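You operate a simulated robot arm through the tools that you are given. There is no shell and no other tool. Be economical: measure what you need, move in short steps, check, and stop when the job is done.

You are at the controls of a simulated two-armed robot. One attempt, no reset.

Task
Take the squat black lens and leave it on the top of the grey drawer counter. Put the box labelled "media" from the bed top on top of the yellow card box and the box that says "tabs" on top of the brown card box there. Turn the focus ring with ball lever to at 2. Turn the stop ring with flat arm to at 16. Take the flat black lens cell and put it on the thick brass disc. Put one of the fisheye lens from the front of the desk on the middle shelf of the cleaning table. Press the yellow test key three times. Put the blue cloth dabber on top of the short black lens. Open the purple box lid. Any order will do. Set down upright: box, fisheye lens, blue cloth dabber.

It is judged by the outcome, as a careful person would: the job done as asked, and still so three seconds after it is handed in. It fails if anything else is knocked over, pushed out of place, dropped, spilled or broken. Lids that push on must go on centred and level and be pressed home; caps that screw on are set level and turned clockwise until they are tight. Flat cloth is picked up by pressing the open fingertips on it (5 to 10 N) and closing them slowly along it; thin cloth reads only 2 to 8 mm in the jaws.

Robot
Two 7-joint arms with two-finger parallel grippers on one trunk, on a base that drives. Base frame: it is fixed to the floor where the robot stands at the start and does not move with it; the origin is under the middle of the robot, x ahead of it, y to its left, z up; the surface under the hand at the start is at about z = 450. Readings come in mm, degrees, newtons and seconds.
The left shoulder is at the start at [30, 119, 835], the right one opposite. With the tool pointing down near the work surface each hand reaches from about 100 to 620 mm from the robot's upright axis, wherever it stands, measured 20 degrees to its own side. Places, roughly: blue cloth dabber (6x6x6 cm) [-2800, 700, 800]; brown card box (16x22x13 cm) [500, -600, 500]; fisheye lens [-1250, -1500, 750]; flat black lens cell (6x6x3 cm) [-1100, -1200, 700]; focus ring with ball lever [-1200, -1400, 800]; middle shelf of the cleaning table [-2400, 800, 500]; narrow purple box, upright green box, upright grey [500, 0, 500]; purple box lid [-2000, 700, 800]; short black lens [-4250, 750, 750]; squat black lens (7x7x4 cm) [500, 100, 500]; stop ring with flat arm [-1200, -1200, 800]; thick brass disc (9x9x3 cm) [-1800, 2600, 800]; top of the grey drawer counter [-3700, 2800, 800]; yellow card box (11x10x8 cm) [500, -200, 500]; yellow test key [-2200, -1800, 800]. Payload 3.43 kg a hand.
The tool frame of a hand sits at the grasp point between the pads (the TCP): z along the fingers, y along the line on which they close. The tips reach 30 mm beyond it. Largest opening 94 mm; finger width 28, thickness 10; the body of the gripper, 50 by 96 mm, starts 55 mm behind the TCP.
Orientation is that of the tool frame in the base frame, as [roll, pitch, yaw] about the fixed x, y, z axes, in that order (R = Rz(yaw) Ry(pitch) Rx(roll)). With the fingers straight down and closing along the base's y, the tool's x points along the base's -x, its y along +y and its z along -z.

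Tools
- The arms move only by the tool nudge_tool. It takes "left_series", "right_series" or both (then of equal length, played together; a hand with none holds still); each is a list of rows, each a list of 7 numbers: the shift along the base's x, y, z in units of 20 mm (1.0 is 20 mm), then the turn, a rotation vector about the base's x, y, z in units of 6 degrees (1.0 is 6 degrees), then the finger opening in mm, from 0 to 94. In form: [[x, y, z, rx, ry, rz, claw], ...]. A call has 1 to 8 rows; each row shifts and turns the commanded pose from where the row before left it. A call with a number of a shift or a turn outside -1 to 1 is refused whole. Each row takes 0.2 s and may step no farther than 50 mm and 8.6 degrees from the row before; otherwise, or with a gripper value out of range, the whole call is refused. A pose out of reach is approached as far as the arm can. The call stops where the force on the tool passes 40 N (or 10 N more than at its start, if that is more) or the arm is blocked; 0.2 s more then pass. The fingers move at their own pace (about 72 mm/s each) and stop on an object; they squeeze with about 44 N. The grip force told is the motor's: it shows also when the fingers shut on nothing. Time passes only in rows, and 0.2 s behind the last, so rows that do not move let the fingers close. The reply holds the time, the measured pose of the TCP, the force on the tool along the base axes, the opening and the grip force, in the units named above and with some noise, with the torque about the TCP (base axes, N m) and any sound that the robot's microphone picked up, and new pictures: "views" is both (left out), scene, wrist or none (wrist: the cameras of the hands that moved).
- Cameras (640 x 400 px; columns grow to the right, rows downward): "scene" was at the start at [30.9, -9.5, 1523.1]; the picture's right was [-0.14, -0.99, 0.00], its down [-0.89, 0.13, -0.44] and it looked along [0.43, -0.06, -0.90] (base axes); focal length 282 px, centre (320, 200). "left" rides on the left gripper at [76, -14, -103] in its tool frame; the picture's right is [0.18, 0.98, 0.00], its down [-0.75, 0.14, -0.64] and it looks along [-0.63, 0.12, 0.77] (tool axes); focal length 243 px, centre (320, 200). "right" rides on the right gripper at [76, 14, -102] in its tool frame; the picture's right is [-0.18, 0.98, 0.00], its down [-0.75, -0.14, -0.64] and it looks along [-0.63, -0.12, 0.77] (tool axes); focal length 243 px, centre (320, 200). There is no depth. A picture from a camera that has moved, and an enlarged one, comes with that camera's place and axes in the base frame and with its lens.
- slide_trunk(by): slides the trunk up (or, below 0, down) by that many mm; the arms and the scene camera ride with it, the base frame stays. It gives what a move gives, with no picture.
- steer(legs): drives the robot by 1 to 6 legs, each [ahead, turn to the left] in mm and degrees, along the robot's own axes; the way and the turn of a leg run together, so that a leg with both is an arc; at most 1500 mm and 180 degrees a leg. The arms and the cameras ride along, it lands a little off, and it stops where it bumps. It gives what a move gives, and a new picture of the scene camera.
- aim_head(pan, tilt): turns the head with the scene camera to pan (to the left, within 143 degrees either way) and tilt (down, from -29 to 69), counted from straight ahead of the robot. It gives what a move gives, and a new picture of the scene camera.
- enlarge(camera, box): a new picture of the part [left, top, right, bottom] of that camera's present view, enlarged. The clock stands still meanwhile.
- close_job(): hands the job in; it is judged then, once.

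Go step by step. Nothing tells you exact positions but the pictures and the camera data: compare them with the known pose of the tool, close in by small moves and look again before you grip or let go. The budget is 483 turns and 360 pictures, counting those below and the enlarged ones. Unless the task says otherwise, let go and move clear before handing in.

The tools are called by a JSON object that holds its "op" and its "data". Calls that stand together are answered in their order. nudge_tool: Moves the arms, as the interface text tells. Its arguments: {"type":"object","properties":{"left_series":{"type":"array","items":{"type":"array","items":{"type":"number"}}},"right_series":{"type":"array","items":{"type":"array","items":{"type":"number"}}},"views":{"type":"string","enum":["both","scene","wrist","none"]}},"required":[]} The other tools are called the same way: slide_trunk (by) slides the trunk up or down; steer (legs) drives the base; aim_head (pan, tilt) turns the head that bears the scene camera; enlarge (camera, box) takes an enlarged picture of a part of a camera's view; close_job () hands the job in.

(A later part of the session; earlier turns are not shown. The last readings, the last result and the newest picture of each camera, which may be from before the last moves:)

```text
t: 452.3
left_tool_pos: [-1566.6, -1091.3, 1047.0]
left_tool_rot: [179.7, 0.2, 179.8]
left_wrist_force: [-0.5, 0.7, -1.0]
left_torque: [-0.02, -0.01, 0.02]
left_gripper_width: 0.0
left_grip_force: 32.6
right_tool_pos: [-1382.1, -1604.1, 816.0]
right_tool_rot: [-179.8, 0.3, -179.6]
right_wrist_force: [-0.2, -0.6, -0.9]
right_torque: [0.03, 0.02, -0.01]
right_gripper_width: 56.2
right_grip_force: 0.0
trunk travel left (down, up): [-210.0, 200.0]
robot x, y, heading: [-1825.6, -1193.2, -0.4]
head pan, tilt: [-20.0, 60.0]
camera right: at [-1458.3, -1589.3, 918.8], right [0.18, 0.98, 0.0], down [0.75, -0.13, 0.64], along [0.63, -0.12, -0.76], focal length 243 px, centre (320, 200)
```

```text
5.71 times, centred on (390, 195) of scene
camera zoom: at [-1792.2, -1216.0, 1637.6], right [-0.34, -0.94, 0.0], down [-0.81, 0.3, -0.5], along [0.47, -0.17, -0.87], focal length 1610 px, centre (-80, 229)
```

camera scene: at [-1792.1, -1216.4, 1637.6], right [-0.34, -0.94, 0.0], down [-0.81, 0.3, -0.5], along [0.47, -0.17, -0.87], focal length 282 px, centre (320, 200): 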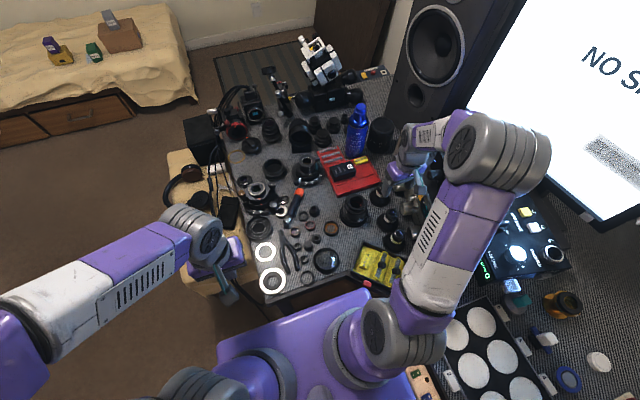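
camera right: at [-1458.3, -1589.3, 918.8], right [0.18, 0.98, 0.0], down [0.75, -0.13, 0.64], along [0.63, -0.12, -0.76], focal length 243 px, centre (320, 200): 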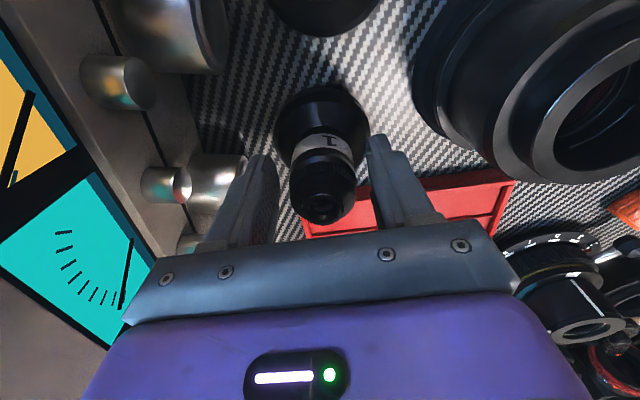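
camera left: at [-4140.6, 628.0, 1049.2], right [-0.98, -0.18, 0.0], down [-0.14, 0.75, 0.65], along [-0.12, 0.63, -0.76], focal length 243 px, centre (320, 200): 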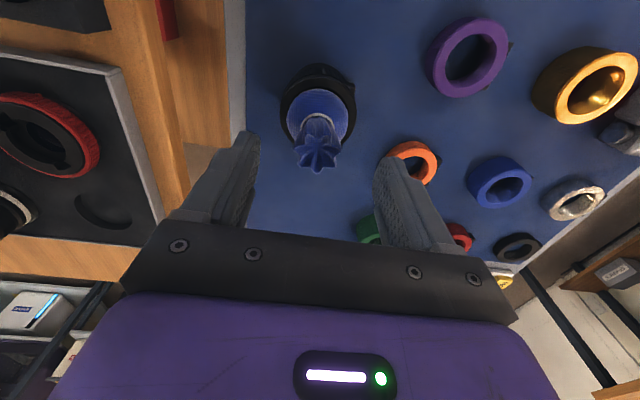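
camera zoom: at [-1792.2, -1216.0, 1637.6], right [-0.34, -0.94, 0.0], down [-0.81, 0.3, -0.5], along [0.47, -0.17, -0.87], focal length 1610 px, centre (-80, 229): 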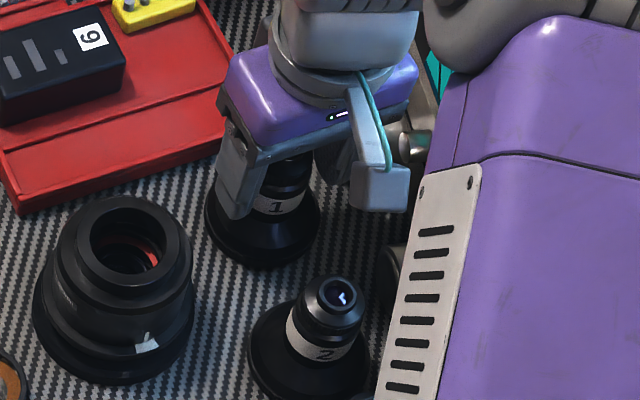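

{"op": "nudge_tool", "data": {"right_series": [[0, 0, -0.3, 0, 0, 0, 56], [0, 0, 0, 0, 0, 0, 30], [0, 0, 0, 0, 0, 0, 0], [0, 0, 0, 0, 0, 0, 0], [0, 0, 0, 0, 0, 0, 0]], "views": "wrist"}}

```text
t: 453.5
left_tool_pos: [-1566.3, -1090.6, 1046.0]
left_tool_rot: [179.6, 0.1, 179.8]
left_wrist_force: [0.1, -0.1, 0.0]
left_torque: [0.03, -0.02, 0.0]
left_gripper_width: 0.0
left_grip_force: 33.0
right_tool_pos: [-1382.6, -1602.7, 811.5]
right_tool_rot: [-180.0, 0.1, -179.6]
right_wrist_force: [0.8, -0.5, -0.6]
right_torque: [-0.02, -0.03, 0.02]
right_gripper_width: 39.3
right_grip_force: 44.4
trunk travel left (down, up): [-210.0, 200.0]
robot x, y, heading: [-1826.1, -1189.6, -0.1]
head pan, tilt: [-20.0, 60.0]
camera right: at [-1458.9, -1589.6, 913.8], right [0.18, 0.98, 0.0], down [0.75, -0.13, 0.64], along [0.63, -0.12, -0.76], focal length 243 px, centre (320, 200)
```

right: 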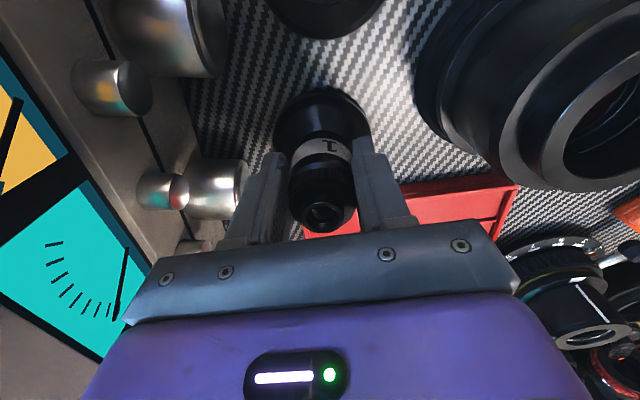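

Gripped at 39 mm. Lift slowly and check.

{"op": "nudge_tool", "data": {"right_series": [[0, 0, 0.3, 0, 0, 0, 0], [0, 0, 0.5, 0, 0, 0, 0], [0, 0, 0.6, 0, 0, 0, 0], [0, 0, 0.8, 0, 0, 0, 0], [0, 0, 0.8, 0, 0, 0, 0], [0, 0, 0.8, 0, 0, 0, 0], [0, 0, 0.8, 0, 0, 0, 0], [0, 0, 0.8, 0, 0, 0, 0]], "views": "wrist"}}

{"op": "enlarge", "data": {"camera": "scene", "box": [340, 140, 440, 220]}}

```text
t: 455.3
left_tool_pos: [-1566.4, -1092.4, 1046.5]
left_tool_rot: [179.8, 0.2, 179.9]
left_wrist_force: [-0.7, 0.7, -0.4]
left_torque: [0.0, -0.02, 0.03]
left_gripper_width: 0.1
left_grip_force: 32.8
right_tool_pos: [-1381.6, -1605.8, 918.5]
right_tool_rot: [-179.8, 0.1, -179.6]
right_wrist_force: [-0.5, 1.0, -1.4]
right_torque: [-0.02, 0.01, -0.01]
right_gripper_width: 39.3
right_grip_force: 43.7
trunk travel left (down, up): [-210.0, 200.0]
robot x, y, heading: [-1821.0, -1197.4, -0.1]
head pan, tilt: [-20.0, 60.0]
camera right: at [-1459.0, -1590.1, 1021.0], right [0.18, 0.98, 0.0], down [0.75, -0.13, 0.64], along [0.63, -0.12, -0.77], focal length 243 px, centre (320, 200)
```

right: 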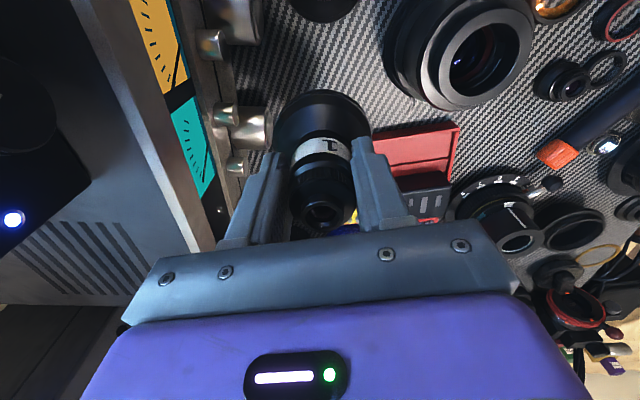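

```text
5.00 times, centred on (390, 180) of scene
camera zoom: at [-1792.6, -1215.8, 1637.6], right [-0.34, -0.94, 0.0], down [-0.81, 0.3, -0.5], along [0.47, -0.17, -0.87], focal length 1409 px, centre (-30, 300)
```

zoom: 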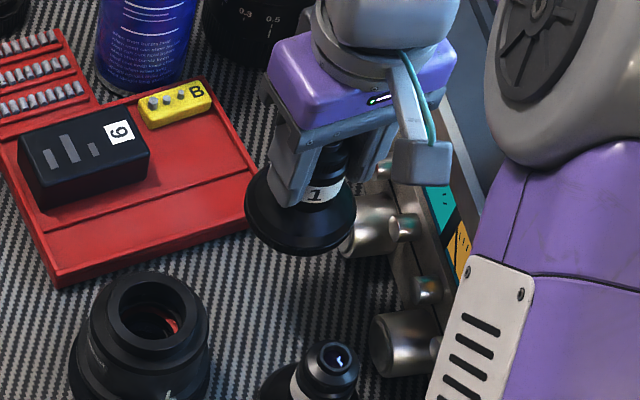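

Fisheye held. Raise it high, retract, then drive round to the north side (over the cloth stool) for the lens cell.

{"op": "nudge_tool", "data": {"right_series": [[0, 0.2, 1, 0, 0, 0, 0], [0, 0.2, 1, 0, 0, 0, 0], [0, 0.2, 1, 0, 0, 0, 0], [0, 0.2, 1, 0, 0, 0, 0], [-0.5, 0.5, 1, 0, 0, 0, 0], [-0.7, 0.5, 1, 0, 0, 0, 0], [-0.8, 0.5, 1, 0, 0, 0, 0], [-0.8, 0.5, 1, 0, 0, 0, 0]], "views": "none"}}

{"op": "nudge_tool", "data": {"right_series": [[-0.8, 0.5, 0, 0, 0, 0, 0], [-0.8, 0.3, 0, 0, 0, 0, 0], [-0.8, 0, 0, 0, 0, 0, 0], [-0.8, 0, 0, 0, 0, 0, 0]], "views": "wrist"}}

{"op": "steer", "data": {"legs": [[-500, 0], [0, 70], [600, 0]]}}

```text
t: 457.1
left_tool_pos: [-1566.9, -1091.4, 1045.9]
left_tool_rot: [179.7, 0.2, 179.8]
left_wrist_force: [-0.3, 0.2, -0.3]
left_torque: [-0.03, -0.03, 0.03]
left_gripper_width: 0.0
left_grip_force: 32.4
right_tool_pos: [-1438.3, -1546.9, 1079.0]
right_tool_rot: [-179.8, 0.3, -179.6]
right_wrist_force: [-1.2, 1.2, -1.4]
right_torque: [0.01, 0.03, -0.04]
right_gripper_width: 39.1
right_grip_force: 44.5
trunk travel left (down, up): [-210.0, 200.0]
robot x, y, heading: [-1824.7, -1193.6, -0.1]
head pan, tilt: [-20.0, 60.0]
```

```text
t: 458.1
left_tool_pos: [-1567.5, -1091.3, 1046.8]
left_tool_rot: [179.7, 0.3, 179.8]
left_wrist_force: [0.0, -0.2, 0.4]
left_torque: [0.01, 0.02, -0.03]
left_gripper_width: 0.0
left_grip_force: 33.2
right_tool_pos: [-1502.5, -1531.0, 1079.7]
right_tool_rot: [-179.8, 0.2, -179.7]
right_wrist_force: [0.7, 0.8, -1.4]
right_torque: [-0.02, -0.02, 0.01]
right_gripper_width: 38.8
right_grip_force: 43.5
trunk travel left (down, up): [-210.0, 200.0]
robot x, y, heading: [-1823.6, -1190.9, -0.1]
head pan, tilt: [-20.0, 60.0]
camera right: at [-1580.1, -1516.9, 1181.2], right [0.18, 0.98, 0.0], down [0.75, -0.13, 0.64], along [0.63, -0.12, -0.76], focal length 243 px, centre (320, 200)
```

right: 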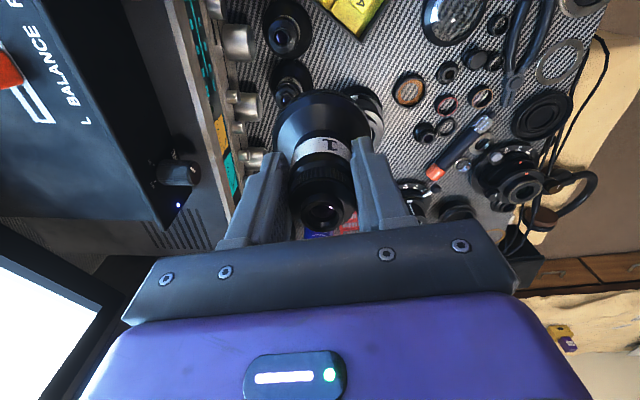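

```text
t: 467.1
left_tool_pos: [-2121.2, -343.8, 1046.5]
left_tool_rot: [179.7, 0.2, -109.7]
left_wrist_force: [0.3, 0.2, -0.2]
left_torque: [-0.05, -0.01, 0.0]
left_gripper_width: 0.0
left_grip_force: 32.8
right_tool_pos: [-1686.8, -431.3, 1079.3]
right_tool_rot: [-180.0, 0.0, -109.0]
right_wrist_force: [-0.4, -0.4, -2.0]
right_torque: [0.0, 0.01, 0.0]
right_gripper_width: 38.7
right_grip_force: 43.9
trunk travel left (down, up): [-210.0, 200.0]
robot x, y, heading: [-2112.8, -620.0, 70.3]
head pan, tilt: [-20.0, 60.0]
camera scene: at [-2080.6, -599.4, 1637.6], right [0.77, -0.64, 0.0], down [-0.55, -0.67, -0.5], along [0.32, 0.38, -0.87], focal length 282 px, centre (320, 200)
```

scene: 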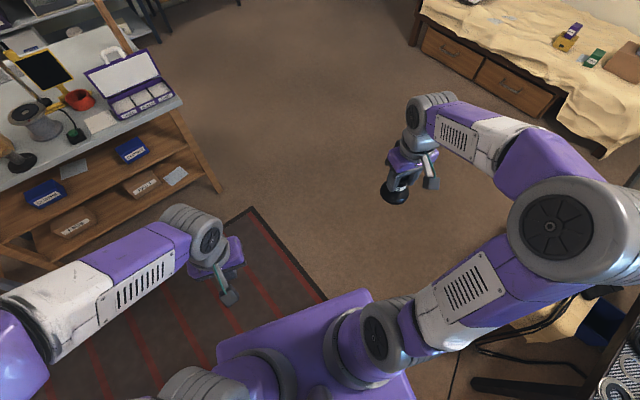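

The cleaning table is close, and its shelves seem to protrude in front of the top. I'll place the fisheye there first; drive in front of the middle shelf.

{"op": "steer", "data": {"legs": [[0, 55], [600, 0], [0, -35]]}}

{"op": "aim_head", "data": {"pan": 0, "tilt": 50}}

{"op": "enlarge", "data": {"camera": "scene", "box": [160, 100, 480, 300]}}

```text
t: 474.6
left_tool_pos: [-2577.4, 115.3, 1046.9]
left_tool_rot: [179.7, 0.2, -88.1]
left_wrist_force: [0.1, -1.2, -0.1]
left_torque: [-0.04, 0.0, -0.03]
left_gripper_width: 0.0
left_grip_force: 33.3
right_tool_pos: [-2141.8, 194.3, 1078.5]
right_tool_rot: [-179.9, 0.1, -87.4]
right_wrist_force: [0.6, 0.5, -1.1]
right_torque: [0.0, 0.0, 0.02]
right_gripper_width: 38.0
right_grip_force: 43.4
trunk travel left (down, up): [-210.0, 200.0]
robot x, y, heading: [-2466.5, -140.4, 91.7]
head pan, tilt: [-20.0, 60.0]
camera scene: at [-2446.5, -107.0, 1637.6], right [0.95, -0.31, 0.0], down [-0.27, -0.82, -0.5], along [0.15, 0.48, -0.87], focal length 282 px, centre (320, 200)
```

scene: 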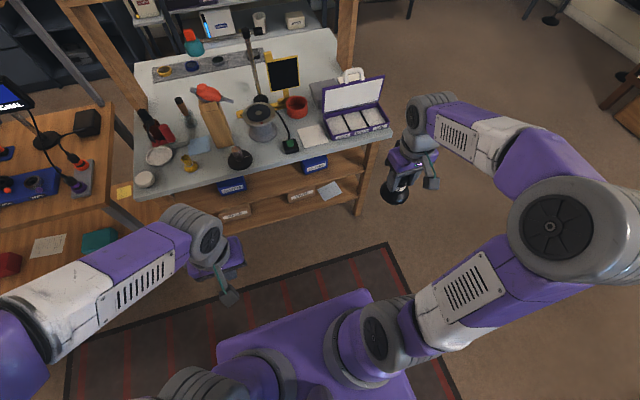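

```text
t: 475.5
left_tool_pos: [-2576.9, 115.5, 1047.2]
left_tool_rot: [179.8, 0.3, -88.1]
left_wrist_force: [-0.2, -0.1, 0.3]
left_torque: [0.0, 0.03, -0.02]
left_gripper_width: 0.0
left_grip_force: 33.0
right_tool_pos: [-2142.0, 195.0, 1078.1]
right_tool_rot: [-179.8, 0.0, -87.5]
right_wrist_force: [-0.6, 0.1, -2.4]
right_torque: [-0.02, -0.05, 0.02]
right_gripper_width: 38.1
right_grip_force: 43.5
trunk travel left (down, up): [-210.0, 200.0]
robot x, y, heading: [-2471.2, -137.2, 92.1]
head pan, tilt: [0.0, 50.0]
camera scene: at [-2469.9, -93.3, 1650.1], right [1.0, 0.03, 0.0], down [0.03, -0.77, -0.64], along [-0.02, 0.64, -0.77], focal length 282 px, centre (320, 200)
```

scene: 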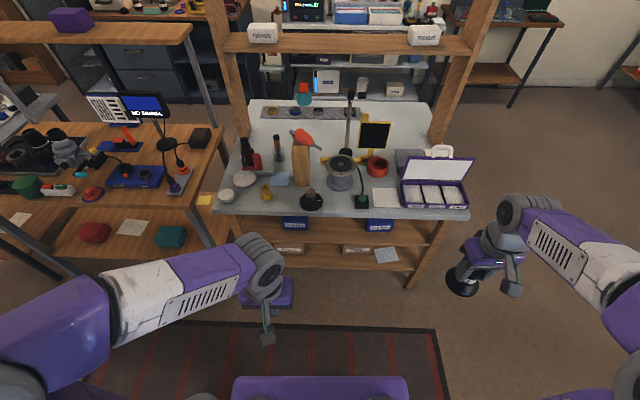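

```text
2.00 times, centred on (320, 200) of scene
camera zoom: at [-2469.9, -93.3, 1650.1], right [1.0, 0.03, 0.0], down [0.03, -0.77, -0.64], along [-0.02, 0.64, -0.77], focal length 563 px, centre (320, 200)
```

zoom: 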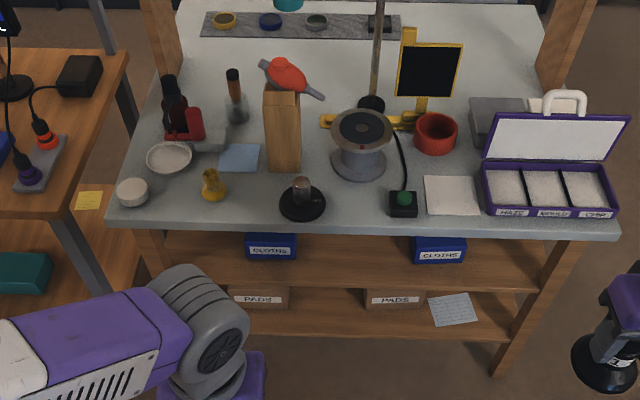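

The shelf is flush under the top, so I need a near-horizontal grasp. I'll set the lens down on the open bed, regrasp it with the hand tilted, then return.

{"op": "steer", "data": {"legs": [[0, -87], [1450, 0], [780, 0], [0, -5], [190, 0]]}}

{"op": "slide_trunk", "data": {"by": -110}}

{"op": "aim_head", "data": {"pan": 0, "tilt": 60}}

```text
t: 491.8
left_tool_pos: [183.5, 53.7, 1045.9]
left_tool_rot: [179.7, 0.2, 178.2]
left_wrist_force: [0.7, -0.4, 1.1]
left_torque: [-0.01, 0.0, 0.02]
left_gripper_width: 0.0
left_grip_force: 33.0
right_tool_pos: [235.6, -386.5, 1079.2]
right_tool_rot: [-179.9, 0.1, 178.8]
right_wrist_force: [-0.3, -0.4, -1.9]
right_torque: [-0.01, 0.02, 0.01]
right_gripper_width: 37.9
right_grip_force: 43.7
trunk travel left (down, up): [-210.0, 200.0]
robot x, y, heading: [-76.7, -40.2, -1.6]
head pan, tilt: [0.0, 50.0]
camera scene: at [-29.4, -41.6, 1650.1], right [-0.03, -1.0, 0.0], down [-0.77, 0.02, -0.64], along [0.64, -0.02, -0.77], focal length 282 px, centre (320, 200)
```

scene: 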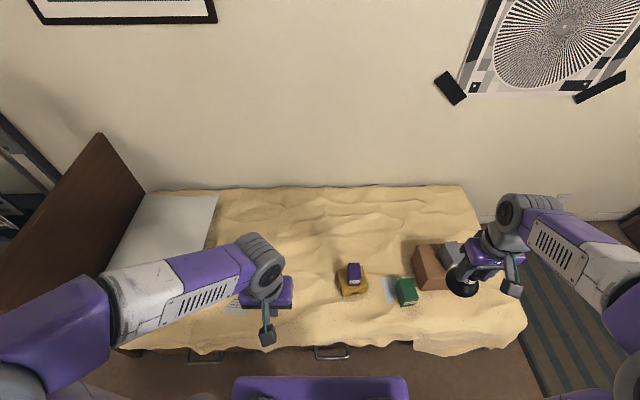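

```text
t: 493.2
left_tool_pos: [184.0, 54.1, 936.7]
left_tool_rot: [179.7, 0.2, 178.1]
left_wrist_force: [-0.3, 0.5, -0.4]
left_torque: [0.02, 0.02, 0.02]
left_gripper_width: 0.0
left_grip_force: 32.6
right_tool_pos: [235.5, -385.6, 969.3]
right_tool_rot: [-180.0, 0.1, 178.7]
right_wrist_force: [0.4, -0.2, -0.4]
right_torque: [-0.02, -0.03, 0.01]
right_gripper_width: 37.9
right_grip_force: 44.1
trunk travel left (down, up): [-100.0, 310.0]
robot x, y, heading: [-74.7, -38.3, -1.8]
head pan, tilt: [0.0, 50.0]
```

```text
t: 493.9
left_tool_pos: [183.8, 54.5, 937.3]
left_tool_rot: [179.7, 0.3, 178.1]
left_wrist_force: [-0.2, -0.1, -0.6]
left_torque: [-0.07, 0.04, -0.02]
left_gripper_width: 0.3
left_grip_force: 33.3
right_tool_pos: [235.0, -386.3, 968.5]
right_tool_rot: [-179.9, 0.0, 178.8]
right_wrist_force: [0.6, 0.7, -2.6]
right_torque: [0.01, 0.01, -0.01]
right_gripper_width: 37.8
right_grip_force: 44.0
trunk travel left (down, up): [-100.0, 310.0]
robot x, y, heading: [-73.7, -41.0, -1.7]
head pan, tilt: [0.0, 60.0]
camera scene: at [-40.9, -41.3, 1527.6], right [-0.03, -1.0, 0.0], down [-0.87, 0.03, -0.5], along [0.5, -0.02, -0.87], focal length 282 px, centre (320, 200)
```

scene: 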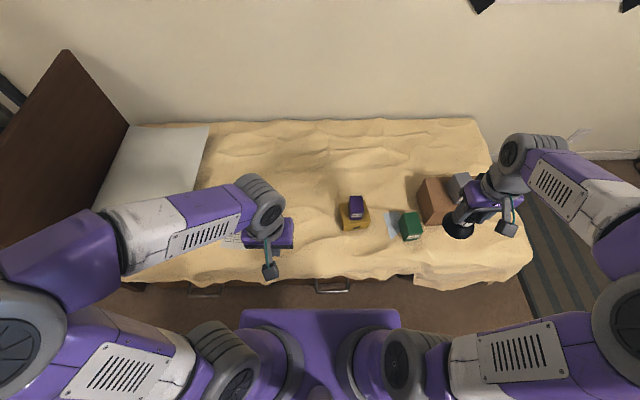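

{"op": "nudge_tool", "data": {"right_series": [[0.4, 1, 0, 0, 0, 0, 0], [0.4, 1, 0, 0, 0, 0, 0], [0.4, 1, 0, 0, 0, 0, 0], [0.4, 1, 0, 0, 0, 0, 0], [0.4, 1, 0, 0, 0, 0, 0], [0.4, 1, 0, 0, 0, 0, 0], [0.4, 1, 0, 0, 0, 0, 0], [0.4, 1, 0, 0, 0, 0, 0]], "left_series": [[0, 0.5, 0, 0, 0, 0, 0], [0, 0.5, 0, 0, 0, 0, 0], [0, 0.5, 0, 0, 0, 0, 0], [0, 0.5, 0, 0, 0, 0, 0], [0, 0.5, 0, 0, 0, 0, 0], [0, 0.5, 0, 0, 0, 0, 0], [0, 0.5, 0, 0, 0, 0, 0], [0, 0.5, 0, 0, 0, 0, 0]], "views": "none"}}

{"op": "nudge_tool", "data": {"right_series": [[0.4, 1, -0.9, 0, 0, 0, 0], [0.4, 1, -0.9, 0, 0, 0, 0], [0.4, 1, -0.9, 0, 0, 0, 0], [0.4, 1, -0.9, 0, 0, 0, 0], [0.4, 1, -0.9, 0, 0, 0, 0], [0.4, 1, -0.9, 0, 0, 0, 0], [0.4, 1, -0.9, 0, 0, 0, 0], [0.4, 1, -0.9, 0, 0, 0, 0]], "views": "none"}}

{"op": "nudge_tool", "data": {"right_series": [[0, 1, -0.9, 0, 0, 0, 0], [0, 1, -0.9, 0, 0, 0, 0], [0, 0.3, -0.9, 0, 0, 0, 0], [0, 0, -0.9, 0, 0, 0, 0], [0, 0, -0.9, 0, 0, 0, 0], [0, 0, -0.9, 0, 0, 0, 0], [0, 0, -0.9, 0, 0, 0, 0], [0, 0, -0.9, 0, 0, 0, 0]], "views": "both"}}

```text
t: 495.7
left_tool_pos: [184.1, 134.4, 935.5]
left_tool_rot: [179.8, 0.3, 178.1]
left_wrist_force: [0.5, 0.5, -1.0]
left_torque: [-0.01, 0.0, -0.01]
left_gripper_width: 0.0
left_grip_force: 33.2
right_tool_pos: [300.4, -226.3, 969.3]
right_tool_rot: [-179.8, 0.1, 178.8]
right_wrist_force: [0.0, -1.0, -1.4]
right_torque: [0.0, -0.01, -0.03]
right_gripper_width: 38.1
right_grip_force: 43.6
trunk travel left (down, up): [-100.0, 310.0]
robot x, y, heading: [-77.6, -40.3, -1.6]
head pan, tilt: [0.0, 60.0]
```

```text
t: 497.5
left_tool_pos: [182.5, 133.4, 937.3]
left_tool_rot: [179.8, 0.2, 178.1]
left_wrist_force: [-0.7, 0.3, 0.3]
left_torque: [0.03, -0.02, 0.01]
left_gripper_width: 0.0
left_grip_force: 33.2
right_tool_pos: [363.0, -64.5, 824.3]
right_tool_rot: [-179.8, 0.2, 178.8]
right_wrist_force: [0.3, -0.2, -1.5]
right_torque: [0.0, -0.04, -0.03]
right_gripper_width: 38.0
right_grip_force: 43.8
trunk travel left (down, up): [-100.0, 310.0]
robot x, y, heading: [-79.0, -39.6, -1.5]
head pan, tilt: [0.0, 60.0]
```

```text
t: 499.3
left_tool_pos: [182.2, 133.8, 936.4]
left_tool_rot: [179.6, 0.3, 178.1]
left_wrist_force: [1.0, 0.2, -0.2]
left_torque: [-0.02, 0.01, -0.01]
left_gripper_width: 0.0
left_grip_force: 32.9
right_tool_pos: [364.1, -20.1, 680.5]
right_tool_rot: [-179.9, 0.2, 178.9]
right_wrist_force: [-0.3, 0.2, -2.3]
right_torque: [-0.03, 0.01, -0.04]
right_gripper_width: 38.1
right_grip_force: 43.8
trunk travel left (down, up): [-100.0, 310.0]
robot x, y, heading: [-77.1, -38.6, -1.6]
head pan, tilt: [0.0, 60.0]
camera scene: at [-40.7, -41.1, 1527.6], right [-0.03, -1.0, 0.0], down [-0.87, 0.03, -0.5], along [0.5, -0.02, -0.87], focal length 282 px, centre (320, 200)
camera right: at [287.3, -4.4, 782.4], right [0.2, 0.98, 0.0], down [0.75, -0.16, 0.64], along [0.63, -0.13, -0.76], focal length 243 px, centre (320, 200)
```

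scene: 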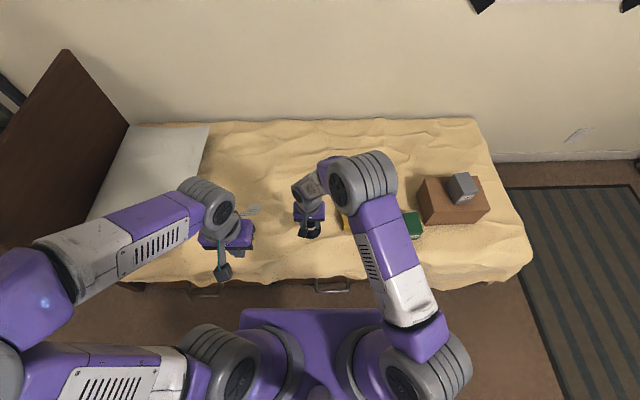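
right: 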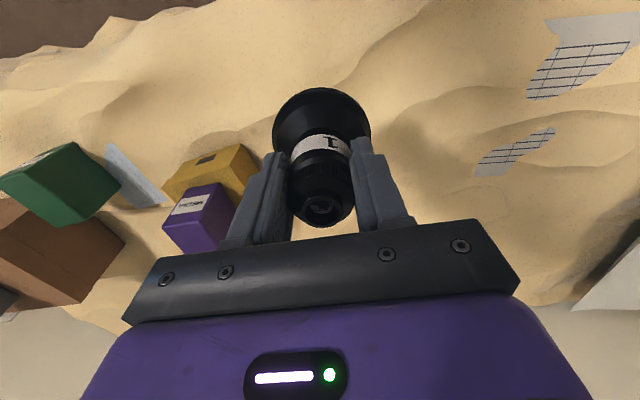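

{"op": "nudge_tool", "data": {"right_series": [[0.5, 0, -1, 0, 0, 0, 0], [0.5, 0, -1, 0, 0, 0, 0], [0, 0, -1, 0, 0, 0, 0], [0, 0, -1, 0, 0, 0, 0], [0, 0, -1, 0, 0, 0, 0], [0, 0, -1, 0, 0, 0, 0], [0, 0, -1, 0, 0, 0, 0], [0, 0, -0.7, 0, 0, 0, 0]], "views": "none"}}

{"op": "nudge_tool", "data": {"right_series": [[0, 0, -0.2, 0, 0, 0, 0], [0, 0, -0.2, 0, 0, 0, 0], [0, 0, -0.2, 0, 0, 0, 0], [0, 0, -0.2, 0, 0, 0, 0], [0, 0, -0.2, 0, 0, 0, 0], [0, 0, -0.2, 0, 0, 0, 0], [0, 0, -0.2, 0, 0, 0, 0]], "views": "wrist"}}

```text
t: 501.1
left_tool_pos: [182.2, 134.4, 936.0]
left_tool_rot: [179.7, 0.2, 178.0]
left_wrist_force: [0.3, -0.1, -0.3]
left_torque: [-0.01, 0.0, -0.02]
left_gripper_width: 0.2
left_grip_force: 32.7
right_tool_pos: [383.4, -18.9, 527.1]
right_tool_rot: [-179.9, 0.3, 178.8]
right_wrist_force: [0.2, 0.3, -0.5]
right_torque: [-0.03, -0.01, 0.01]
right_gripper_width: 37.9
right_grip_force: 44.5
trunk travel left (down, up): [-100.0, 310.0]
robot x, y, heading: [-78.2, -41.2, -1.6]
head pan, tilt: [0.0, 60.0]
```

```text
t: 501.8
left_tool_pos: [181.3, 133.5, 936.7]
left_tool_rot: [179.7, 0.3, 178.2]
left_wrist_force: [-0.1, 0.0, -0.4]
left_torque: [0.0, 0.02, -0.04]
left_gripper_width: 0.2
left_grip_force: 33.2
right_tool_pos: [383.8, -19.9, 522.9]
right_tool_rot: [-179.9, 0.3, 178.7]
right_wrist_force: [-8.5, -3.7, 21.9]
right_torque: [-0.02, -0.14, -0.07]
right_gripper_width: 37.9
right_grip_force: 44.1
trunk travel left (down, up): [-100.0, 310.0]
robot x, y, heading: [-80.0, -41.4, -1.7]
head pan, tilt: [0.0, 60.0]
stopped in row 3 (right hand): the force on the tool passed its limit at 42 N (the readings are from after the stop); the commanded pose is now the measured one
camera right: at [307.3, -4.4, 625.0], right [0.2, 0.98, 0.0], down [0.75, -0.15, 0.65], along [0.63, -0.13, -0.76], focal length 243 px, centre (320, 200)
```

right: 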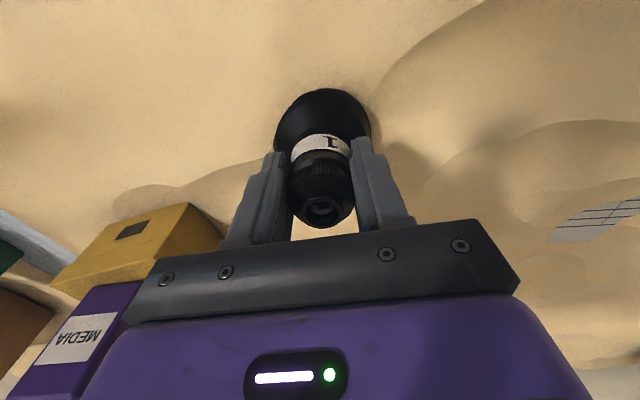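

{"op": "nudge_tool", "data": {"right_series": [[0, 0, 0.05, 0, 0, 0, 44], [0, 0, 0, 0, 0, 0, 56], [0, 0, 0, 0, 0, 0, 60], [0, 0, 0.5, 0, 0, 0, 60], [0, 0, 1, 0, 0, 0, 60], [0, 0, 1, 0, 0, 0, 60], [0, 0, 1, 0, 0, 0, 60], [0, 0, 1, 0, 0, 0, 60]], "views": "wrist"}}

{"op": "enlarge", "data": {"camera": "scene", "box": [270, 190, 370, 270]}}

```text
t: 503.6
left_tool_pos: [184.1, 134.4, 936.3]
left_tool_rot: [179.7, 0.1, 178.0]
left_wrist_force: [0.3, 0.1, -0.5]
left_torque: [0.03, 0.04, 0.02]
left_gripper_width: 0.0
left_grip_force: 32.6
right_tool_pos: [386.6, -20.5, 611.8]
right_tool_rot: [-179.9, 0.3, 178.8]
right_wrist_force: [0.8, 0.8, 0.2]
right_torque: [-0.03, 0.0, 0.01]
right_gripper_width: 60.3
right_grip_force: 0.1
trunk travel left (down, up): [-100.0, 310.0]
robot x, y, heading: [-78.3, -40.0, -1.7]
head pan, tilt: [0.0, 60.0]
camera right: at [309.0, -4.6, 714.2], right [0.2, 0.98, 0.0], down [0.75, -0.16, 0.65], along [0.63, -0.13, -0.76], focal length 243 px, centre (320, 200)
```

right: 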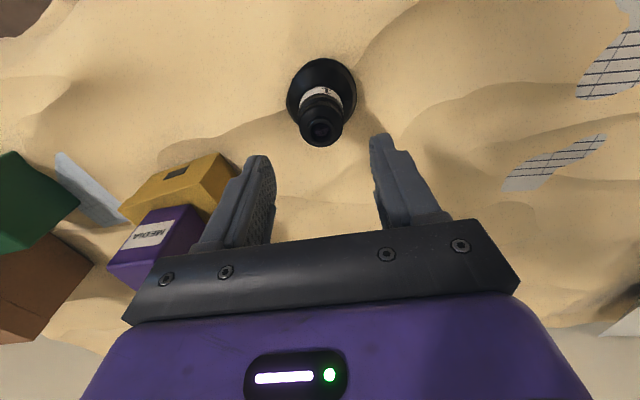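

```text
5.00 times, centred on (320, 230) of scene
camera zoom: at [-41.4, -41.2, 1527.6], right [-0.03, -1.0, 0.0], down [-0.87, 0.03, -0.5], along [0.5, -0.02, -0.87], focal length 1409 px, centre (320, 50)
```

zoom: 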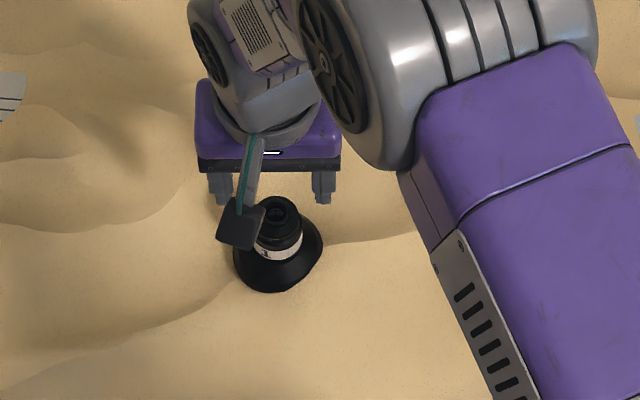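

Lens stands upright on the bed. Pull back and tilt the hand 60° so the fingers point forward.

{"op": "nudge_tool", "data": {"right_series": [[-1, 0, 0.5, 0, -0.5, 0, 60], [-1, 0, 0.5, 0, -1, 0, 60], [-1, 0, 0.3, 0, -1, 0, 60], [-1, 0, 0, 0, -1, 0, 60], [-1, 0, 0, 0, -1, 0, 60], [-1, 0, 0, 0, -1, 0, 60], [-0.5, 0, 0, 0, -1, 0, 60], [0, 0, 0, 0, -1, 0, 60]], "views": "none"}}

{"op": "nudge_tool", "data": {"right_series": [[0, 0, 0, 0, -1, 0, 60], [0, 0, 0, 0, -1, 0, 60], [0, 0, 0, 0, -0.5, 0, 60]], "views": "both"}}

```text
t: 505.2
left_tool_pos: [180.9, 137.7, 933.8]
left_tool_rot: [179.2, -0.1, 177.1]
left_wrist_force: [2.1, 0.4, -0.6]
left_torque: [-0.02, 0.1, -0.01]
left_gripper_width: 0.0
left_grip_force: 33.0
right_tool_pos: [259.9, -19.5, 639.0]
right_tool_rot: [178.8, 37.3, 177.8]
right_wrist_force: [-0.5, -0.5, -0.2]
right_torque: [0.0, 0.01, 0.02]
right_gripper_width: 60.0
right_grip_force: 0.1
trunk travel left (down, up): [-100.0, 310.0]
robot x, y, heading: [-77.9, -40.3, -1.6]
head pan, tilt: [0.0, 60.0]
stopped in row 7 (left hand): the force on the tool passed its limit at 58 N (the readings are from after the stop); the commanded pose is now the measured one
```

```text
t: 505.6
left_tool_pos: [180.2, 140.7, 931.3]
left_tool_rot: [178.6, -0.1, 176.5]
left_wrist_force: [5.3, 1.6, -1.2]
left_torque: [-0.23, 0.5, -0.11]
left_gripper_width: 0.2
left_grip_force: 33.0
right_tool_pos: [263.1, -16.0, 642.0]
right_tool_rot: [177.6, 41.8, 177.2]
right_wrist_force: [0.2, 0.1, -0.4]
right_torque: [-0.02, -0.01, -0.03]
right_gripper_width: 60.2
right_grip_force: 0.0
trunk travel left (down, up): [-100.0, 310.0]
robot x, y, heading: [-75.3, -41.5, -1.7]
head pan, tilt: [0.0, 60.0]
stopped in row 1 (left hand): the force on the tool passed its limit at 74 N (the readings are from after the stop); the commanded pose is now the measured one
camera scene: at [-41.1, -41.3, 1527.6], right [-0.03, -1.0, 0.0], down [-0.87, 0.03, -0.5], along [0.5, -0.02, -0.87], focal length 282 px, centre (320, 200)
camera right: at [137.4, -0.9, 668.2], right [0.16, 0.98, 0.15], down [0.13, -0.17, 0.98], along [0.98, -0.14, -0.15], focal length 243 px, centre (320, 200)
```

scene: 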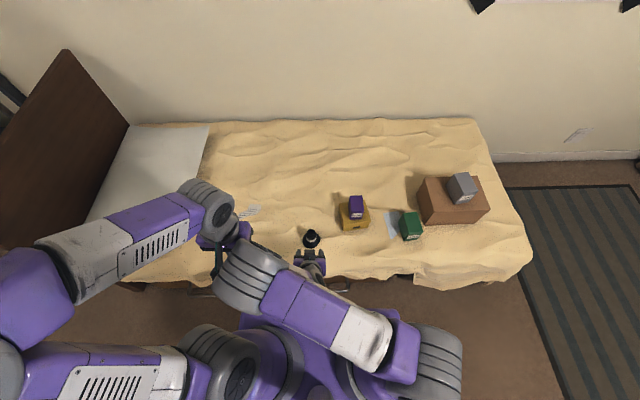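
right: 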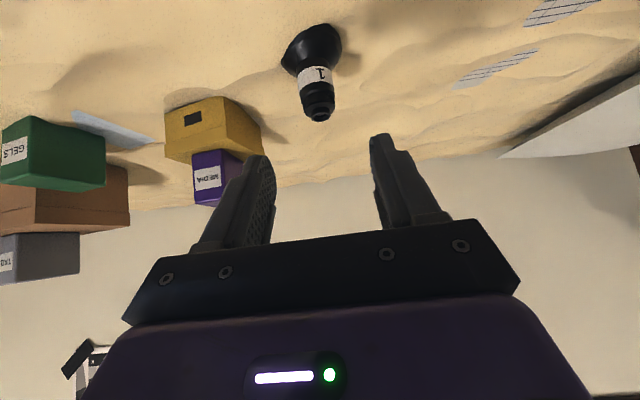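

The right elbow touched the left hand. Move the left hand away, then continue tilting.

{"op": "nudge_tool", "data": {"left_series": [[0, 0.7, 0.7, 0, 0, 0, 0], [0, 1, 1, 0, 0, 0, 0], [0, 1, 1, 0, 0, 0, 0], [0, 1, 1, 0, 0, 0, 0], [0, 1, 1, 0, 0, 0, 0], [0, 1, 0, 0, 0, 0, 0], [0, 1, 0, 0, 0, 0, 0], [0, 1, 0, 0, 0, 0, 0]], "views": "none"}}

{"op": "nudge_tool", "data": {"right_series": [[0.2, 0, 0, 0, -1, 0, 60], [0.2, 0, 0, 0, -1, 0, 60], [0.2, 0, 0, 0, -1, 0, 60]], "views": "wrist"}}

```text
t: 507.4
left_tool_pos: [181.1, 294.0, 1027.0]
left_tool_rot: [178.6, -0.2, 176.4]
left_wrist_force: [-0.2, -0.2, 0.4]
left_torque: [-0.02, -0.01, -0.01]
left_gripper_width: 0.0
left_grip_force: 33.0
right_tool_pos: [262.7, -17.6, 641.3]
right_tool_rot: [177.7, 41.9, 177.2]
right_wrist_force: [-0.2, -0.5, 0.0]
right_torque: [0.01, 0.02, 0.01]
right_gripper_width: 60.0
right_grip_force: 0.0
trunk travel left (down, up): [-100.0, 310.0]
robot x, y, heading: [-76.4, -36.2, -1.7]
head pan, tilt: [0.0, 60.0]
```

```text
t: 508.4
left_tool_pos: [181.1, 294.3, 1026.1]
left_tool_rot: [178.8, -0.1, 176.4]
left_wrist_force: [0.6, 0.1, 0.8]
left_torque: [0.01, 0.01, 0.02]
left_gripper_width: 0.0
left_grip_force: 33.2
right_tool_pos: [299.2, -22.9, 661.0]
right_tool_rot: [174.0, 63.1, 172.4]
right_wrist_force: [0.0, 0.6, -0.9]
right_torque: [-0.03, -0.04, 0.03]
right_gripper_width: 60.1
right_grip_force: 0.1
trunk travel left (down, up): [-100.0, 310.0]
robot x, y, heading: [-76.9, -37.6, -1.7]
head pan, tilt: [0.0, 60.0]
stopped in row 3 (right hand): the arm was blocked; the commanded pose is now the measured one
camera right: at [174.2, -3.4, 640.2], right [0.12, 0.97, 0.21], down [-0.24, -0.18, 0.95], along [0.96, -0.16, 0.21], focal length 243 px, centre (320, 200)
```

right: 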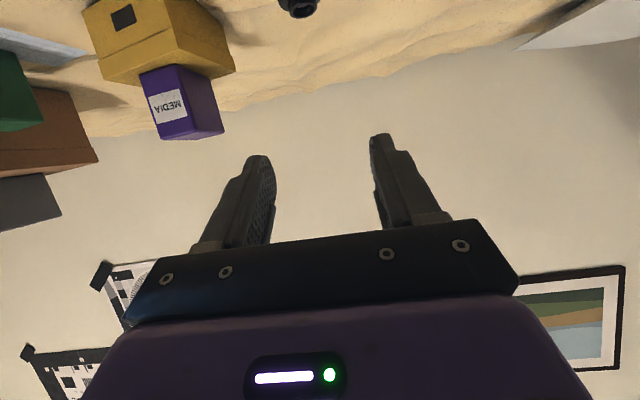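

Tilt is ~63° now, fine. Move down in line with the lens neck.

{"op": "nudge_tool", "data": {"right_series": [[0.3, 0.1, 0, 0, 0, 0, 60], [0.3, 0.1, -0.6, 0, 0, 0, 60], [0.3, 0, -0.9, 0, 0, 0, 60], [0.2, 0, -0.9, 0, 0, 0, 60], [0, 0, -0.9, 0, 0, 0, 60], [0, 0, -0.9, 0, 0, 0, 60], [0, 0, -0.7, 0, 0, 0, 60]], "views": "wrist"}}

{"op": "enlarge", "data": {"camera": "scene", "box": [270, 200, 370, 280]}}

```text
t: 510.0
left_tool_pos: [181.2, 294.3, 1026.1]
left_tool_rot: [178.7, -0.1, 176.5]
left_wrist_force: [-0.3, -0.2, 0.5]
left_torque: [0.03, -0.01, 0.04]
left_gripper_width: 0.0
left_grip_force: 33.2
right_tool_pos: [320.9, -18.2, 562.7]
right_tool_rot: [174.2, 63.0, 172.7]
right_wrist_force: [-0.2, 0.1, 0.6]
right_torque: [0.04, 0.01, -0.01]
right_gripper_width: 60.3
right_grip_force: 0.1
trunk travel left (down, up): [-100.0, 310.0]
robot x, y, heading: [-78.5, -36.1, -2.1]
head pan, tilt: [0.0, 60.0]
camera right: at [194.9, 0.7, 541.7], right [0.12, 0.97, 0.21], down [-0.24, -0.18, 0.95], along [0.96, -0.16, 0.21], focal length 243 px, centre (320, 200)
```

right: 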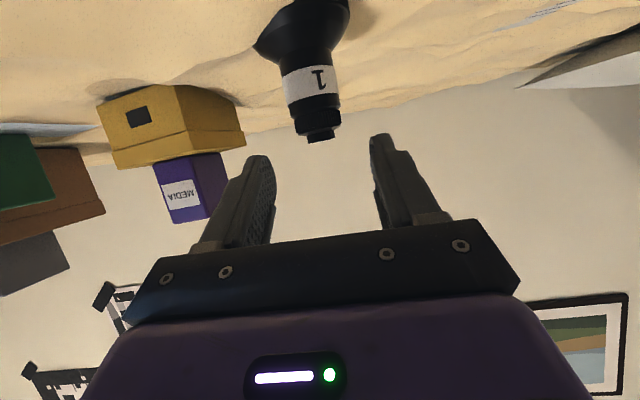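

```text
5.00 times, centred on (320, 240) of scene
camera zoom: at [-41.0, -41.3, 1527.6], right [-0.03, -1.0, 0.0], down [-0.87, 0.03, -0.5], along [0.5, -0.02, -0.87], focal length 1409 px, centre (320, 0)
```

zoom: 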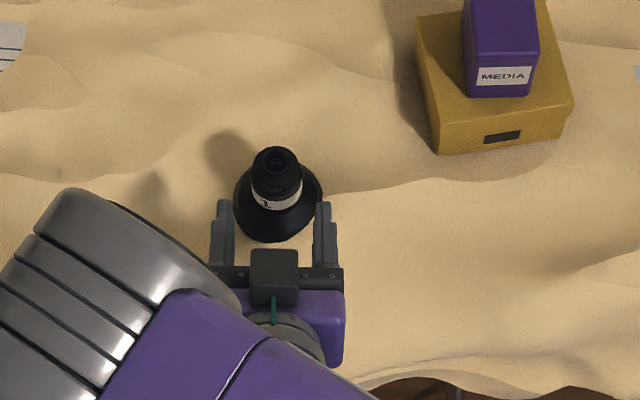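

{"op": "nudge_tool", "data": {"right_series": [[0.2, 0, -0.8, 0, 0, 0, 60], [0.1, 0, -0.7, 0, 0, 0, 60], [0.8, 0, -0.4, 0, 0, 0, 60], [0.8, 0, -0.4, 0, 0, 0, 60], [0.8, 0, -0.4, 0, 0, 0, 60], [0.2, 0, -0.1, 0, 0, 0, 60]], "views": "wrist"}}

{"op": "enlarge", "data": {"camera": "scene", "box": [270, 200, 370, 280]}}

```text
t: 511.4
left_tool_pos: [183.1, 293.8, 1024.9]
left_tool_rot: [178.7, -0.2, 176.4]
left_wrist_force: [0.3, 0.0, 0.7]
left_torque: [-0.01, 0.02, 0.0]
left_gripper_width: 0.2
left_grip_force: 33.2
right_tool_pos: [378.7, -17.9, 507.0]
right_tool_rot: [174.1, 63.0, 172.8]
right_wrist_force: [1.1, 0.9, 0.8]
right_torque: [0.01, -0.02, 0.0]
right_gripper_width: 59.9
right_grip_force: 0.0
trunk travel left (down, up): [-100.0, 310.0]
robot x, y, heading: [-79.6, -39.4, -1.9]
head pan, tilt: [0.0, 60.0]
camera right: at [252.4, 0.1, 485.7], right [0.12, 0.97, 0.21], down [-0.24, -0.18, 0.95], along [0.96, -0.16, 0.21], focal length 243 px, centre (320, 200)
```

right: 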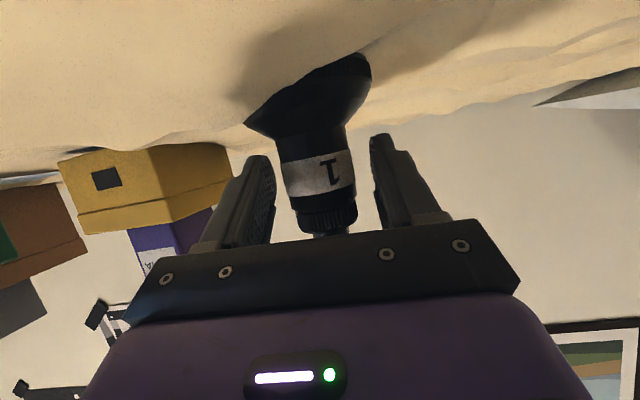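

```text
5.00 times, centred on (320, 240) of scene
camera zoom: at [-41.1, -41.3, 1527.6], right [-0.03, -1.0, 0.0], down [-0.87, 0.03, -0.5], along [0.5, -0.02, -0.87], focal length 1409 px, centre (320, 0)
```

zoom: 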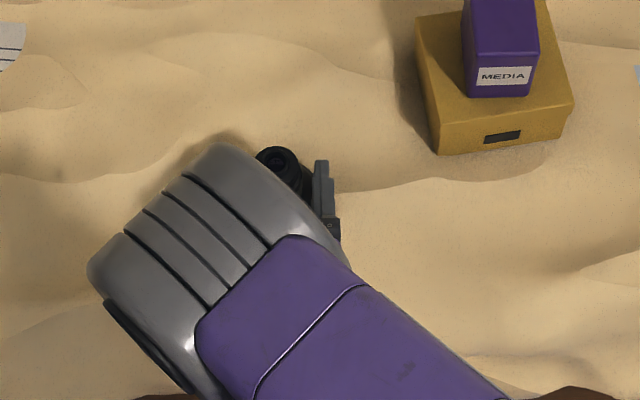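

The neck is between the fingers. Close the grip and lift a little.

{"op": "nudge_tool", "data": {"right_series": [[0, 0, 0, 0, 0, 0, 40], [0, 0, 0, 0, 0, 0, 0], [0, 0, 0, 0, 0, 0, 0], [0, 0, 0, 0, 0, 0, 0], [0, 0, 0.3, 0, 0, 0, 0], [0, 0, 0.4, 0, 0, 0, 0], [0, 0, 0.5, 0, 0, 0, 0], [0, 0, 0.6, 0, 0, 0, 0]], "views": "wrist"}}

```text
t: 513.2
left_tool_pos: [181.2, 294.2, 1027.6]
left_tool_rot: [178.7, -0.2, 176.4]
left_wrist_force: [-0.3, 0.1, -0.4]
left_torque: [0.0, 0.0, -0.03]
left_gripper_width: 0.0
left_grip_force: 33.0
right_tool_pos: [378.3, -17.3, 541.8]
right_tool_rot: [174.3, 63.0, 172.7]
right_wrist_force: [0.5, -1.2, -0.9]
right_torque: [0.02, 0.03, -0.01]
right_gripper_width: 40.5
right_grip_force: 43.9
trunk travel left (down, up): [-100.0, 310.0]
robot x, y, heading: [-74.5, -38.4, -1.8]
head pan, tilt: [0.0, 60.0]
camera right: at [252.9, 1.1, 521.5], right [0.12, 0.97, 0.21], down [-0.24, -0.18, 0.95], along [0.96, -0.16, 0.21], focal length 243 px, centre (320, 200)
```

right: 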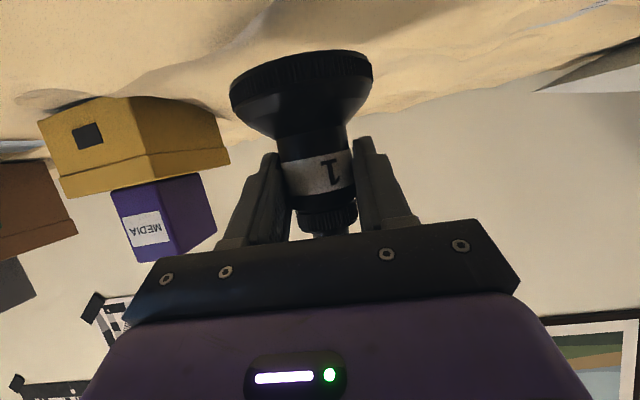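

Held level at the neck. Lift and drive back to the cleaning table, in front of the shelf gap between the CLOTHS boxes.

{"op": "nudge_tool", "data": {"right_series": [[0, 0, 0.8, 0, 0, 0, 0], [0, 0, 0.8, 0, 0, 0, 0], [0, 0, 0.8, 0, 0, 0, 0], [0, 0, 0.8, 0, 0, 0, 0], [0, 0, 0.8, 0, 0, 0, 0], [0, 0, 0.8, 0, 0, 0, 0]], "views": "none"}}

{"op": "steer", "data": {"legs": [[-350, 0], [0, 178], [1400, 0], [560, 0], [0, -86]]}}

{"op": "aim_head", "data": {"pan": 0, "tilt": 45}}

```text
t: 514.6
left_tool_pos: [182.6, 294.4, 1026.2]
left_tool_rot: [178.7, -0.2, 176.5]
left_wrist_force: [-0.3, 0.3, 0.2]
left_torque: [0.02, -0.03, -0.02]
left_gripper_width: 0.0
left_grip_force: 32.7
right_tool_pos: [378.7, -17.8, 638.5]
right_tool_rot: [174.2, 63.1, 172.9]
right_wrist_force: [-0.3, -0.3, -2.2]
right_torque: [0.02, 0.04, 0.01]
right_gripper_width: 40.4
right_grip_force: 44.1
trunk travel left (down, up): [-100.0, 310.0]
robot x, y, heading: [-77.2, -40.6, -1.9]
head pan, tilt: [0.0, 60.0]
```

```text
t: 537.2
left_tool_pos: [-2738.4, 342.6, 1027.0]
left_tool_rot: [178.7, -0.3, -90.5]
left_wrist_force: [-0.4, 0.3, 0.5]
left_torque: [0.0, -0.03, 0.02]
left_gripper_width: 0.1
left_grip_force: 33.3
right_tool_pos: [-2438.3, 555.8, 638.8]
right_tool_rot: [174.2, 63.0, -94.0]
right_wrist_force: [-0.4, 0.4, -2.5]
right_torque: [-0.02, 0.03, -0.01]
right_gripper_width: 37.9
right_grip_force: 44.0
trunk travel left (down, up): [-100.0, 310.0]
robot x, y, heading: [-2389.7, 98.5, 91.3]
head pan, tilt: [0.0, 60.0]
camera scene: at [-2393.0, 137.9, 1527.6], right [1.0, 0.02, 0.0], down [0.02, -0.87, -0.5], along [-0.01, 0.5, -0.87], focal length 282 px, centre (320, 200)
```

scene: 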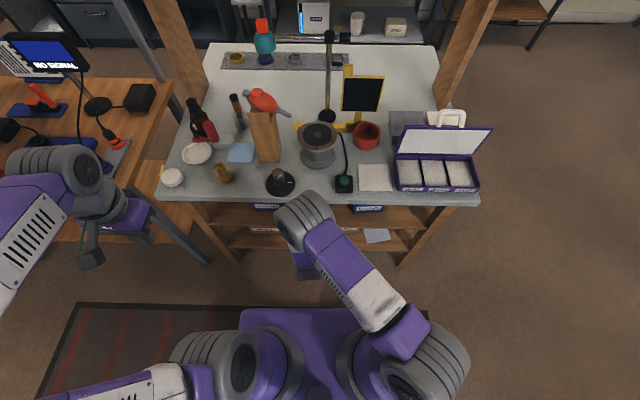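

```text
t: 537.9
left_tool_pos: [-2738.5, 343.0, 1026.6]
left_tool_rot: [178.7, -0.3, -90.6]
left_wrist_force: [0.4, -0.5, 0.2]
left_torque: [0.01, 0.0, -0.01]
left_gripper_width: 0.0
left_grip_force: 33.2
right_tool_pos: [-2438.5, 555.6, 636.6]
right_tool_rot: [174.2, 63.0, -94.0]
right_wrist_force: [-0.1, 0.3, -0.9]
right_torque: [-0.02, 0.0, 0.02]
right_gripper_width: 38.4
right_grip_force: 44.2
trunk travel left (down, up): [-100.0, 310.0]
robot x, y, heading: [-2389.8, 97.0, 91.5]
head pan, tilt: [0.0, 45.0]
camera scene: at [-2393.4, 152.5, 1547.0], right [1.0, 0.02, 0.0], down [0.02, -0.71, -0.71], along [-0.02, 0.71, -0.71], focal length 282 px, centre (320, 200)
```

scene: 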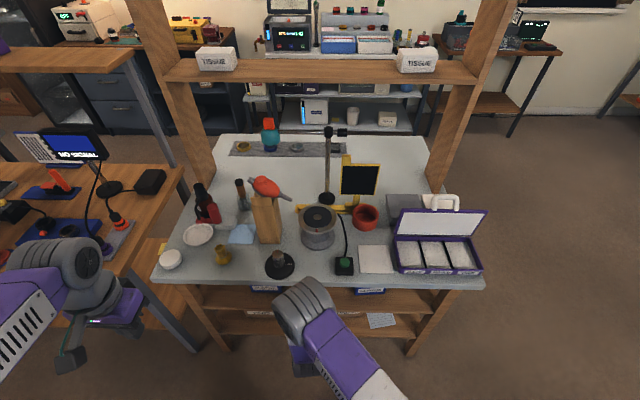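

{"op": "enlarge", "data": {"camera": "right", "box": [0, 0, 640, 400]}}

```text
1.00 times, centred on (320, 200) of right (not enlarged: the box is as wide or as high as the picture)
camera zoom: at [-2451.8, 429.4, 616.8], right [-0.98, 0.07, 0.21], down [0.19, -0.23, 0.95], along [0.11, 0.97, 0.21], focal length 243 px, centre (320, 200)
```

zoom: 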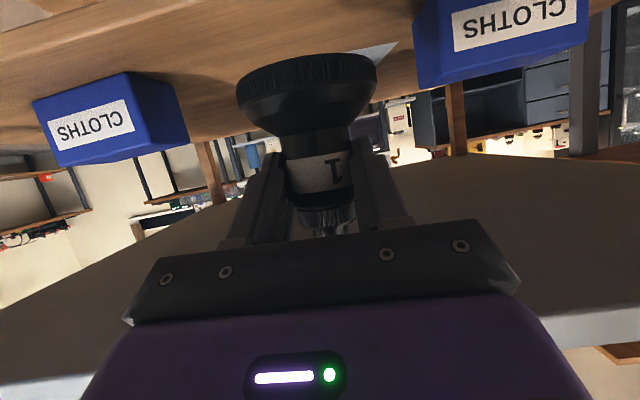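

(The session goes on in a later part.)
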